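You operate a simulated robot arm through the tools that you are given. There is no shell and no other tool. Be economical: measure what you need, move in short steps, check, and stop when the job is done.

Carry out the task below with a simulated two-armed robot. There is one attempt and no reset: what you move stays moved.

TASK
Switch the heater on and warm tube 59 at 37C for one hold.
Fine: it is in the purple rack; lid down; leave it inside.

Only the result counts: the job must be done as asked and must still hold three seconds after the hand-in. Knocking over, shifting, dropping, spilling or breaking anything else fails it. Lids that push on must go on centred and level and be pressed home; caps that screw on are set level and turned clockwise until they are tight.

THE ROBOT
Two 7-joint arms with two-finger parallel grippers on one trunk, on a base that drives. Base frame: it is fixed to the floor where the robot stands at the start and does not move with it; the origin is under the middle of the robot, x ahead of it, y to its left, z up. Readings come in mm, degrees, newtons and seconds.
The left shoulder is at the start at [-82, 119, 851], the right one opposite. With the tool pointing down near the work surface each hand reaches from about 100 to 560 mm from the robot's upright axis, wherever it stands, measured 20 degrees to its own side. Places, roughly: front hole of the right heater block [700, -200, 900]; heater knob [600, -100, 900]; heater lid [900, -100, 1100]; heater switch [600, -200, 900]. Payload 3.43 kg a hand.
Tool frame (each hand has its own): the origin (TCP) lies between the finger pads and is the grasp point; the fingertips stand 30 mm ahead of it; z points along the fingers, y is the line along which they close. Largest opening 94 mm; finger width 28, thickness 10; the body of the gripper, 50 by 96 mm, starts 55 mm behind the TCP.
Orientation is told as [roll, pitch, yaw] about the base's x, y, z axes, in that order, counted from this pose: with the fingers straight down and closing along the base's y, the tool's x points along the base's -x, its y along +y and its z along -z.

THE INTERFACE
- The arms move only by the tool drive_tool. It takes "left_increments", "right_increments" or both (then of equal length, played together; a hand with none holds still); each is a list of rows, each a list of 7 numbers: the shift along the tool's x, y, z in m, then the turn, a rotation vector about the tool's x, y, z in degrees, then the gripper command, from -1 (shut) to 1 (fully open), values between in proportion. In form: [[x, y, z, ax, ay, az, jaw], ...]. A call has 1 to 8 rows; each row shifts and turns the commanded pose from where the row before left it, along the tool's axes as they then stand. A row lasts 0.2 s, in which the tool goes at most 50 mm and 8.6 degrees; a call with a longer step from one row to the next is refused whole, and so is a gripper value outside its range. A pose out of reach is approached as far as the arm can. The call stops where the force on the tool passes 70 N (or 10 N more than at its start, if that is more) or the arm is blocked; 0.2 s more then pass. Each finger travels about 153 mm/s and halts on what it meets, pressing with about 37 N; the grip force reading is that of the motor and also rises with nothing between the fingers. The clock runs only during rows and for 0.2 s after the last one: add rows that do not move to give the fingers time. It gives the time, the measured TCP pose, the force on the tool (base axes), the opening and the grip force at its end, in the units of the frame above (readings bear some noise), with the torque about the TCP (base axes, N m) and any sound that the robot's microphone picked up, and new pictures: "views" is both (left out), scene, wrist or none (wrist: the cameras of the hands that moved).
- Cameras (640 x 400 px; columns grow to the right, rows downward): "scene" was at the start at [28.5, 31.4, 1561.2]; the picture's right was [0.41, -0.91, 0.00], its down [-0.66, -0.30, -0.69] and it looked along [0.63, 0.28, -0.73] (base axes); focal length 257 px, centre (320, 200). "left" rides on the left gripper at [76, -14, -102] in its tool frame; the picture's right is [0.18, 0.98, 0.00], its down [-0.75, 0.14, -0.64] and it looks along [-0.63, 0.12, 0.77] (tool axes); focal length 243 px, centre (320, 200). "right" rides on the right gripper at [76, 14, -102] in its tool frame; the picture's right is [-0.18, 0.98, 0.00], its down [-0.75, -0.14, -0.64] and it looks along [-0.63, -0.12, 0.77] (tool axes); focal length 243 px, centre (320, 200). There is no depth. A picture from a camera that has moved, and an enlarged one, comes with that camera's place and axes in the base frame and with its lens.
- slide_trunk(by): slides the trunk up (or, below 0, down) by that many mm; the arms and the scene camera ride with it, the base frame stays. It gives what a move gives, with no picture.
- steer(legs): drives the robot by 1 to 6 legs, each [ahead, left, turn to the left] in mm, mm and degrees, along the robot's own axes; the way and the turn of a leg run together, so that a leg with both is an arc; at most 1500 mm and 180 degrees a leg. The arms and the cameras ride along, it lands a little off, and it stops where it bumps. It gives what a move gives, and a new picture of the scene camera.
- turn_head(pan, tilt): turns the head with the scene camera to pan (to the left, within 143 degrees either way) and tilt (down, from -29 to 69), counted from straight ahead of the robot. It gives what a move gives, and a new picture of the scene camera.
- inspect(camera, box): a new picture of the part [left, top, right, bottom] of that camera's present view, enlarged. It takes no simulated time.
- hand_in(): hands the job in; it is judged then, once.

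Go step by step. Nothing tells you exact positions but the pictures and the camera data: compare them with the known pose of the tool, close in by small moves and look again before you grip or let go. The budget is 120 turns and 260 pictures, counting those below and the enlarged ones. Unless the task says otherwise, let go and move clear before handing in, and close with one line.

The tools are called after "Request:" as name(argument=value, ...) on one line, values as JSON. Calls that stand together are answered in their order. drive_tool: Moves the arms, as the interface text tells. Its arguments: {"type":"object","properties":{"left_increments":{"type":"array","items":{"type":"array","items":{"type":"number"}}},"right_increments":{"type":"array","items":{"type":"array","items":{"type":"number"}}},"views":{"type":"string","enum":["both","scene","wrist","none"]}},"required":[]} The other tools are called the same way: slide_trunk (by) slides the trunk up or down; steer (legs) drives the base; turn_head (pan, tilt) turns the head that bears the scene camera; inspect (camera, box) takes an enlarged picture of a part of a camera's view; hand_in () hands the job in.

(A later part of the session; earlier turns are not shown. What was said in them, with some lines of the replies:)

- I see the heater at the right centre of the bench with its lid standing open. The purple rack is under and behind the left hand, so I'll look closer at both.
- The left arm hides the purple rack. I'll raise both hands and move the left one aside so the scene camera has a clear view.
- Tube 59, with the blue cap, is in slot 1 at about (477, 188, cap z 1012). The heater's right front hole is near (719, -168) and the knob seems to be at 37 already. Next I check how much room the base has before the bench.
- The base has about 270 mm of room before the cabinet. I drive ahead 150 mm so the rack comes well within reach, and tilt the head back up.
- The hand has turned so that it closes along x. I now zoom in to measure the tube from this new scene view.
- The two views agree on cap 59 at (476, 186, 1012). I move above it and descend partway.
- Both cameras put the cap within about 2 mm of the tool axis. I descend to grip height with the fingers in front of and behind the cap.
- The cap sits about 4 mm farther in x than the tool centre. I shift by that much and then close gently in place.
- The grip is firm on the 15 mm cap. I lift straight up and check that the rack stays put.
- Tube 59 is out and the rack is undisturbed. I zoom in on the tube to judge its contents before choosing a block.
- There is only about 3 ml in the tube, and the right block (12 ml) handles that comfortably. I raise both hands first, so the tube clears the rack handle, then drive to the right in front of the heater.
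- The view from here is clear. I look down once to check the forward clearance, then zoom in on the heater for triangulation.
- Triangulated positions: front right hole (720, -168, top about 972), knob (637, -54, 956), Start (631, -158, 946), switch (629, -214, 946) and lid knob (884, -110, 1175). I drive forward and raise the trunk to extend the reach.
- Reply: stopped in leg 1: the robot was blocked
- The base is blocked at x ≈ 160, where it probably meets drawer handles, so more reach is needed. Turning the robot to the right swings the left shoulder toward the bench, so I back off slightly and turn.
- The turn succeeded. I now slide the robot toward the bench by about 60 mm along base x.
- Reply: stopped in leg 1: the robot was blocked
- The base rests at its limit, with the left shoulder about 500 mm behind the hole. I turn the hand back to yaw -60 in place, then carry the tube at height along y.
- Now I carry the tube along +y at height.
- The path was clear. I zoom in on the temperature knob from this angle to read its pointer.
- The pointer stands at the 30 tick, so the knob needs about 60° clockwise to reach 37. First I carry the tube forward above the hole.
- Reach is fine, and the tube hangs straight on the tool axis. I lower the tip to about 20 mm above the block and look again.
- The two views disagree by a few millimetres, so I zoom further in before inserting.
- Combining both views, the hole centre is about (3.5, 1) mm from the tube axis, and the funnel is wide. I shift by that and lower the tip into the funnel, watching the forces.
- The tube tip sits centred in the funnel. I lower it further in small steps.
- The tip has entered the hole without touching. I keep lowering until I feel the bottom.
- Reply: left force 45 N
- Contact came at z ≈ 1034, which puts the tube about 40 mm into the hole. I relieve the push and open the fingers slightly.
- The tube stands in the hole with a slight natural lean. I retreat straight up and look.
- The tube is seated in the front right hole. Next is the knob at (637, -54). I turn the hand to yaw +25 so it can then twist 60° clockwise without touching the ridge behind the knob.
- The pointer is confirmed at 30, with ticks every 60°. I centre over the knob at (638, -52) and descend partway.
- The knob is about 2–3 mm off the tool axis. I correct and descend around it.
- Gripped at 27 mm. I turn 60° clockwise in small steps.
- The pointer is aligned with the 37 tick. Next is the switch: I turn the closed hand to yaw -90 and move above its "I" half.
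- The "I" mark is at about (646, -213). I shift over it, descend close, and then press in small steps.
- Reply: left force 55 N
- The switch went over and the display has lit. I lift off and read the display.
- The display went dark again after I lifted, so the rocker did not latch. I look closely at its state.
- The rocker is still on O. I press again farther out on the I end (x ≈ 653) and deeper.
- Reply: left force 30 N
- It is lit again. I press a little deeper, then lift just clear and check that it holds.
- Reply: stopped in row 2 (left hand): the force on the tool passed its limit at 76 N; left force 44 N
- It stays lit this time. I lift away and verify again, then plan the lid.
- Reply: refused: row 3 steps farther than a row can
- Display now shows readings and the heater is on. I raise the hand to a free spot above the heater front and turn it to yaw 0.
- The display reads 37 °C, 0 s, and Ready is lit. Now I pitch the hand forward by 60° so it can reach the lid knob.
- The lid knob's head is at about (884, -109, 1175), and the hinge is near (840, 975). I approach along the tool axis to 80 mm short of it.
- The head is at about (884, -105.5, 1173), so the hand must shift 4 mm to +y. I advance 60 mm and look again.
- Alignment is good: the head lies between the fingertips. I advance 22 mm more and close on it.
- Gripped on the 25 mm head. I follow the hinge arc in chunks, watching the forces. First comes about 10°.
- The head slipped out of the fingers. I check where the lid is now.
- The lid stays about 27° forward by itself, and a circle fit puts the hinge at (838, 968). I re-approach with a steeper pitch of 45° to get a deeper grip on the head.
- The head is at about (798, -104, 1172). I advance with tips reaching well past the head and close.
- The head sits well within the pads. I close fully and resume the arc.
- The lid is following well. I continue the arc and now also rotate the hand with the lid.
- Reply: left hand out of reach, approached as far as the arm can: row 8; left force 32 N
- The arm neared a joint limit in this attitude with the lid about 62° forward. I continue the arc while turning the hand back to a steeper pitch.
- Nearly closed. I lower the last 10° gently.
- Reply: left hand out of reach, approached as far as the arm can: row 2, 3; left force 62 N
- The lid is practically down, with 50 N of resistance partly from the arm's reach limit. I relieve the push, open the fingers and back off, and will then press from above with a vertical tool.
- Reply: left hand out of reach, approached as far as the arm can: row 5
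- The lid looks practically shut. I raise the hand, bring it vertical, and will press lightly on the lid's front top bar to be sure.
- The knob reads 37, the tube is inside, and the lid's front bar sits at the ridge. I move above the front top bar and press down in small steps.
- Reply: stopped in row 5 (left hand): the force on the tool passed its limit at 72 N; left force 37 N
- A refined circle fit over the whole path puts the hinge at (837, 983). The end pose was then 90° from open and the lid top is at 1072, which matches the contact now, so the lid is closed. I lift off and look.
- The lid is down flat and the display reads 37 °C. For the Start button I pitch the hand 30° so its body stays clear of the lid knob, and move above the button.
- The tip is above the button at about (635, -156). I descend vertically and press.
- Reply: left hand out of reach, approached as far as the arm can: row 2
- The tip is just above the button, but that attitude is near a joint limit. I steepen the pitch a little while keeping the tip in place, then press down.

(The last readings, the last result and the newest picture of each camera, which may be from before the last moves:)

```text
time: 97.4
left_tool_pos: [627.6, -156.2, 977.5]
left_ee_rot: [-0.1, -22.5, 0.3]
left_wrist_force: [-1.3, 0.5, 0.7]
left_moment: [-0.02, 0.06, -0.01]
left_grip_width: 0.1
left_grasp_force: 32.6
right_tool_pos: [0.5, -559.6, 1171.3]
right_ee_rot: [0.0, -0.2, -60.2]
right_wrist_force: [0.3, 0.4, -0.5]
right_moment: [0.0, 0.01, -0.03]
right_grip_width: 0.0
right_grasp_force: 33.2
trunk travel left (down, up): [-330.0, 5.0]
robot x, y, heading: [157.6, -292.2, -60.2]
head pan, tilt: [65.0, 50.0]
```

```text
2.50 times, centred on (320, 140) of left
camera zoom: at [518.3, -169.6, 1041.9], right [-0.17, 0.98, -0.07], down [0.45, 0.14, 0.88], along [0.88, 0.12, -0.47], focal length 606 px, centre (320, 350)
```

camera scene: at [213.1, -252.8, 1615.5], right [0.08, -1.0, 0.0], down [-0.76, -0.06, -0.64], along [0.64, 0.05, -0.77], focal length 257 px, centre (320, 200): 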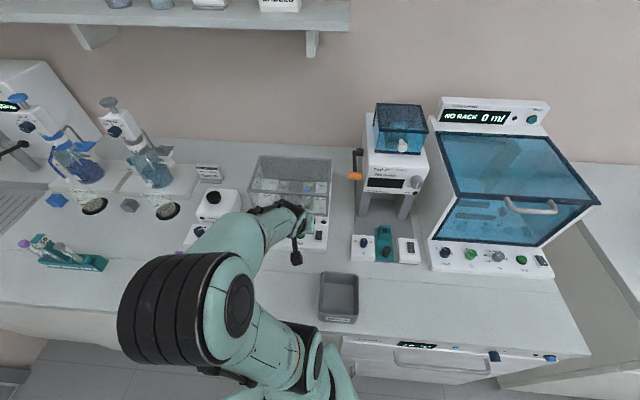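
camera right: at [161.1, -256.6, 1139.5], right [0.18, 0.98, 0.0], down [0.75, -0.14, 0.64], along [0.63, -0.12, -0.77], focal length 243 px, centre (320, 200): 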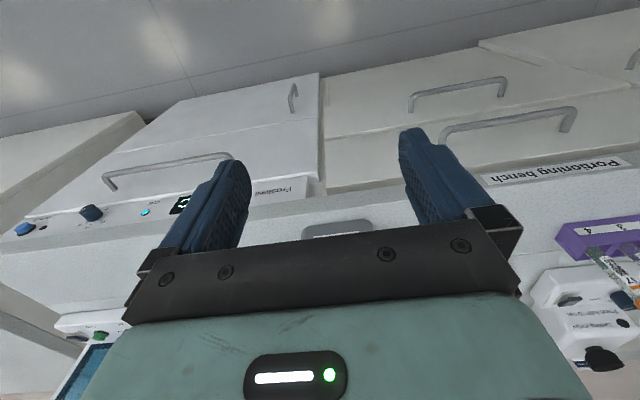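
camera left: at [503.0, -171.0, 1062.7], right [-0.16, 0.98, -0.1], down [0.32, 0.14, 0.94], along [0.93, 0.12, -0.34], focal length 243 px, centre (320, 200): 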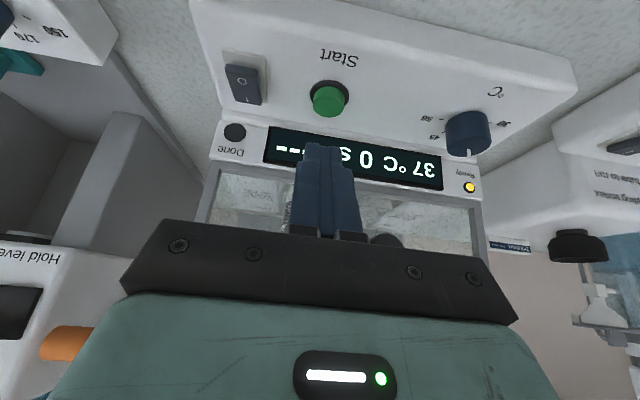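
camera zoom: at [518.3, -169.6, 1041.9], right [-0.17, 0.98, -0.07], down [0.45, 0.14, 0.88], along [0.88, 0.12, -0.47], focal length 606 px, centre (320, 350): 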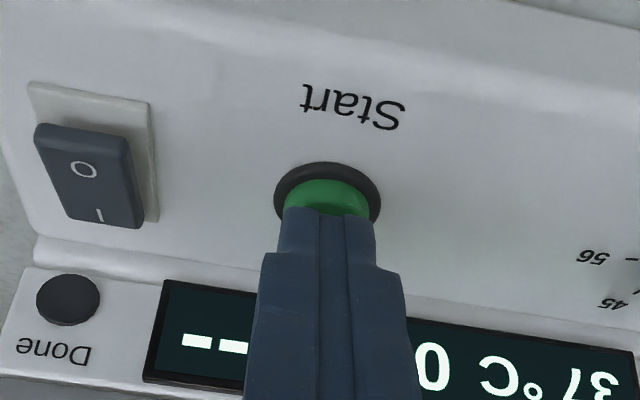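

Request:
drive_tool(left_increments=[[0.0012, 0, 0.0028, 0, 0, 0, -1], [0.0012, 0, 0.0028, 0, 0, 0, -1], [0.0012, 0, 0.0028, 0, 0, 0, -1]], views="none")

Request:
inspect(camera="left", box=[220, 60, 420, 220])

```text
time: 98.2
left_tool_pos: [626.5, -156.9, 971.5]
left_ee_rot: [-0.1, -23.1, 0.2]
left_wrist_force: [-4.5, 3.5, 28.0]
left_moment: [0.19, 0.13, -0.08]
left_grip_width: 0.0
left_grasp_force: 33.1
right_tool_pos: [-2.1, -559.6, 1170.4]
right_ee_rot: [0.0, -0.3, -60.0]
right_wrist_force: [-0.4, -0.3, 1.0]
right_moment: [0.0, -0.03, 0.01]
right_grip_width: 0.0
right_grasp_force: 33.0
trunk travel left (down, up): [-330.0, 5.0]
robot x, y, heading: [155.9, -296.0, -60.1]
head pan, tilt: [65.0, 50.0]
heard: click
```

```text
2.50 times, centred on (320, 140) of left
camera zoom: at [517.4, -170.0, 1035.3], right [-0.17, 0.98, -0.07], down [0.44, 0.14, 0.89], along [0.88, 0.12, -0.46], focal length 606 px, centre (320, 350)
```

zoom: 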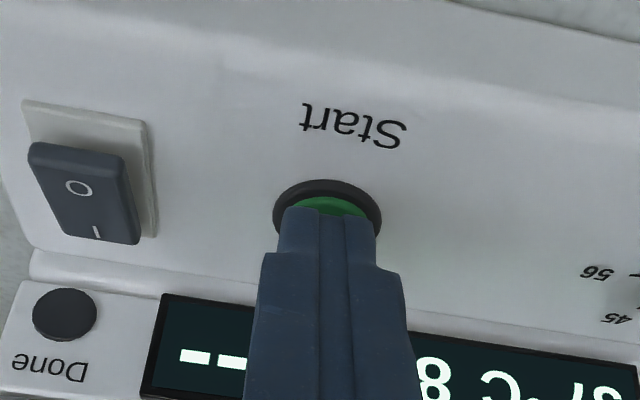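

A click was heard and the display shows a count (8 s), so the hold is running. I lift off and away, then watch the display.

Request:
drive_tool(left_increments=[[-0.012, 0, -0.028, 0, 0, 0, -1], [-0.012, 0, -0.03, 0, 0, 0, -1], [0.0, 0, -0.04, 0, 0, 0, -1], [0.01, 0, -0.045, 0, 0, 0, -1], [0.01, 0.03, -0.035, 0, 0, 0, -1], [0.01, 0.04, -0.02, 0, 0, 0, -1]], views="none")

Request:
inspect(camera="scene", box=[230, 140, 340, 260])

Request:
inspect(camera="left", box=[150, 0, 450, 220])

```text
time: 99.6
left_tool_pos: [544.5, -84.1, 1148.4]
left_ee_rot: [-0.1, -22.5, 0.2]
left_wrist_force: [0.2, 0.6, -0.3]
left_moment: [-0.03, 0.0, 0.02]
left_grip_width: 0.0
left_grasp_force: 33.0
right_tool_pos: [-0.4, -560.1, 1169.5]
right_ee_rot: [0.0, 0.0, -60.1]
right_wrist_force: [0.6, 1.1, 0.5]
right_moment: [-0.02, 0.01, 0.03]
right_grip_width: 0.0
right_grasp_force: 33.4
trunk travel left (down, up): [-330.0, 5.0]
robot x, y, heading: [161.3, -298.7, -60.2]
head pan, tilt: [65.0, 50.0]
```

```text
3.33 times, centred on (285, 200) of scene
camera zoom: at [213.2, -252.1, 1615.5], right [0.08, -1.0, 0.0], down [-0.76, -0.06, -0.64], along [0.64, 0.05, -0.77], focal length 857 px, centre (437, 200)
```

zoom: 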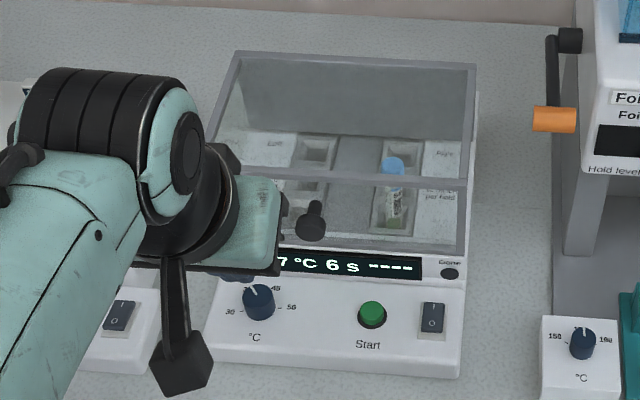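

```text
1.82 times, centred on (300, 110) of left
camera zoom: at [436.0, -98.0, 1213.3], right [-0.17, 0.98, -0.07], down [0.45, 0.14, 0.88], along [0.88, 0.12, -0.47], focal length 441 px, centre (356, 364)
```

zoom: 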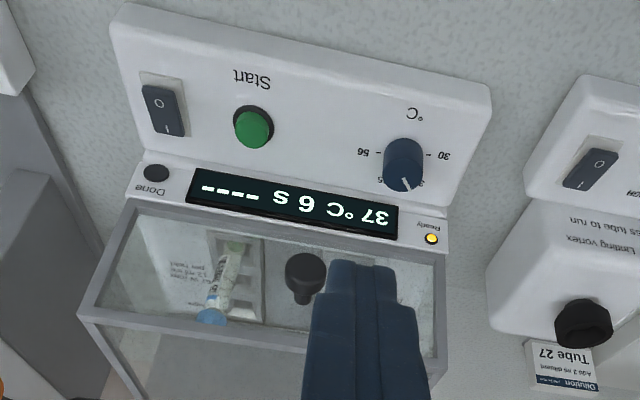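

The hold is counting down with 6 s left. I wait without moving.

Request:
drive_tool(left_increments=[[0, 0, -0.02, 0, 0, 0, -1], [0, 0, -0.02, 0, 0, 0, -1], [0, 0, 0, 0, 0, 0, -1], [0, 0, 0, 0, 0, 0, -1], [0, 0, 0, 0, 0, 0, -1], [0, 0, 0, 0, 0, 0, -1], [0, 0, 0, 0, 0, 0, -1], [0, 0, 0, 0, 0, 0, -1]], views="none")

Request:
drive_tool(left_increments=[[0, 0, 0, 0, 0, 0, -1], [0, 0, 0, 0, 0, 0, -1], [0, 0, 0, 0, 0, 0, -1], [0, 0, 0, 0, 0, 0, -1], [0, 0, 0, 0, 0, 0, -1], [0, 0, 0, 0, 0, 0, -1], [0, 0, 0, 0, 0, 0, -1], [0, 0, 0, 0, 0, 0, -1]], views="none")

Request:
drive_tool(left_increments=[[0, 0, 0, 0, 0, 0, -1], [0, 0, 0, 0, 0, 0, -1], [0, 0, 0, 0, 0, 0, -1], [0, 0, 0, 0, 0, 0, -1], [0, 0, 0, 0, 0, 0, -1], [0, 0, 0, 0, 0, 0, -1], [0, 0, 0, 0, 0, 0, -1], [0, 0, 0, 0, 0, 0, -1]], views="none")

Request:
drive_tool(left_increments=[[0, 0, 0, 0, 0, 0, -1], [0, 0, 0, 0, 0, 0, -1], [0, 0, 0, 0, 0, 0, -1], [0, 0, 0, 0, 0, 0, -1], [0, 0, 0, 0, 0, 0, -1], [0, 0, 0, 0, 0, 0, -1], [0, 0, 0, 0, 0, 0, -1], [0, 0, 0, 0, 0, 0, -1]], views="scene")

Request:
inspect(camera="scene", box=[230, 140, 340, 260])

Request:
inspect(camera="left", box=[150, 0, 450, 220])

```text
time: 101.4
left_tool_pos: [530.7, -83.7, 1183.5]
left_ee_rot: [-0.1, -22.6, 0.2]
left_wrist_force: [-0.2, -0.4, 0.1]
left_moment: [-0.01, 0.0, 0.02]
left_grip_width: 0.0
left_grasp_force: 33.5
right_tool_pos: [0.2, -560.5, 1170.2]
right_ee_rot: [-0.1, 0.0, -60.1]
right_wrist_force: [-0.2, 0.0, 0.1]
right_moment: [-0.01, 0.01, 0.01]
right_grip_width: 0.2
right_grasp_force: 33.2
trunk travel left (down, up): [-330.0, 5.0]
robot x, y, heading: [163.1, -295.8, -60.2]
head pan, tilt: [65.0, 50.0]
```

```text
time: 103.2
left_tool_pos: [529.7, -84.1, 1182.6]
left_ee_rot: [-0.1, -22.6, 0.2]
left_wrist_force: [-0.7, 0.5, 0.0]
left_moment: [-0.02, 0.0, -0.03]
left_grip_width: 0.0
left_grasp_force: 33.6
right_tool_pos: [-0.3, -559.6, 1169.1]
right_ee_rot: [0.0, -0.1, -60.1]
right_wrist_force: [0.3, -0.4, -0.1]
right_moment: [0.01, -0.01, 0.01]
right_grip_width: 0.0
right_grasp_force: 33.4
trunk travel left (down, up): [-330.0, 5.0]
robot x, y, heading: [161.7, -296.1, -60.1]
head pan, tilt: [65.0, 50.0]
```

```text
time: 105.0
left_tool_pos: [531.2, -83.9, 1182.9]
left_ee_rot: [-0.1, -22.6, 0.2]
left_wrist_force: [-0.5, -0.1, -0.8]
left_moment: [0.0, 0.0, -0.01]
left_grip_width: 0.0
left_grasp_force: 33.3
right_tool_pos: [-0.9, -560.6, 1170.9]
right_ee_rot: [0.0, -0.1, -60.1]
right_wrist_force: [-0.5, 0.3, -0.1]
right_moment: [0.01, 0.01, -0.01]
right_grip_width: 0.0
right_grasp_force: 32.8
trunk travel left (down, up): [-330.0, 5.0]
robot x, y, heading: [163.0, -298.1, -60.2]
head pan, tilt: [65.0, 50.0]
```

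```text
time: 106.8
left_tool_pos: [530.3, -83.5, 1184.1]
left_ee_rot: [-0.1, -22.7, 0.2]
left_wrist_force: [0.3, 1.7, 0.3]
left_moment: [0.0, 0.04, -0.01]
left_grip_width: 0.2
left_grasp_force: 33.1
right_tool_pos: [0.1, -559.4, 1171.1]
right_ee_rot: [0.1, 0.0, -60.2]
right_wrist_force: [0.8, -0.5, -1.0]
right_moment: [-0.02, -0.01, -0.02]
right_grip_width: 0.0
right_grasp_force: 32.5
trunk travel left (down, up): [-330.0, 5.0]
robot x, y, heading: [159.5, -297.4, -60.2]
head pan, tilt: [65.0, 50.0]
camera scene: at [213.7, -252.8, 1615.5], right [0.08, -1.0, 0.0], down [-0.76, -0.06, -0.64], along [0.64, 0.05, -0.77], focal length 257 px, centre (320, 200)
```

scene: 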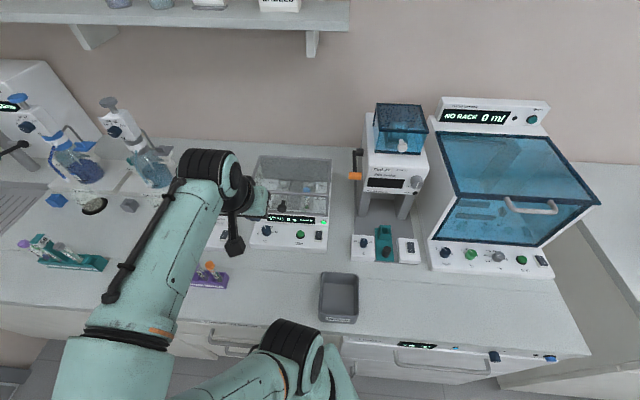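

```text
3.33 times, centred on (285, 200) of scene
camera zoom: at [213.7, -252.8, 1615.5], right [0.08, -1.0, 0.0], down [-0.76, -0.06, -0.64], along [0.64, 0.05, -0.77], focal length 857 px, centre (437, 200)
```

zoom: 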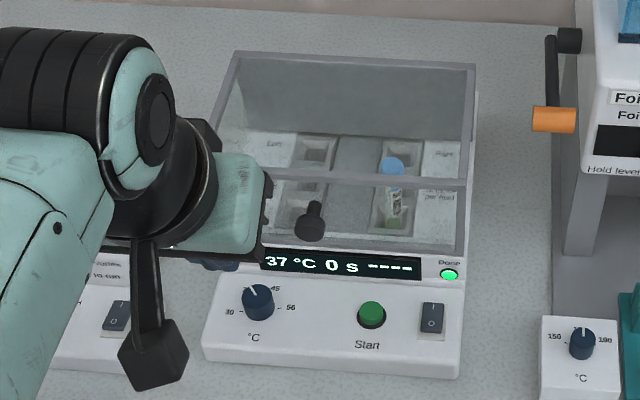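

```text
1.82 times, centred on (300, 110) of left
camera zoom: at [421.4, -97.4, 1248.2], right [-0.17, 0.98, -0.07], down [0.45, 0.14, 0.88], along [0.88, 0.12, -0.47], focal length 441 px, centre (356, 364)
```

zoom: 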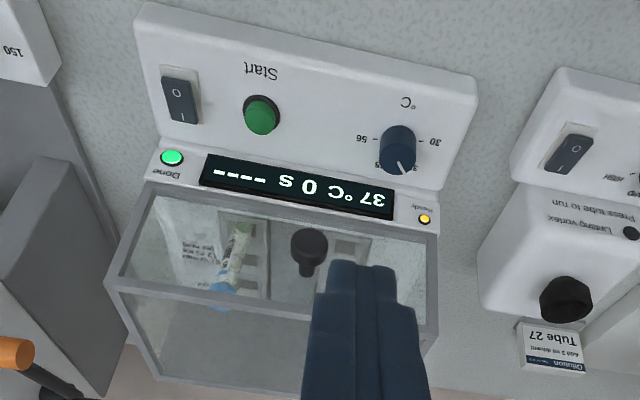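

The Done lamp is lit, the display reads 37 °C with 0 s left, the lid is down and tube 59 is inside. The hand is clear, so I hand in.

Request:
hand_in()

```text
The job is handed in.
```

Tube 59 was warmed at 37 °C for one full hold (the Done lamp lit). It is still in the heater's front right hole with the lid down and the heater on.
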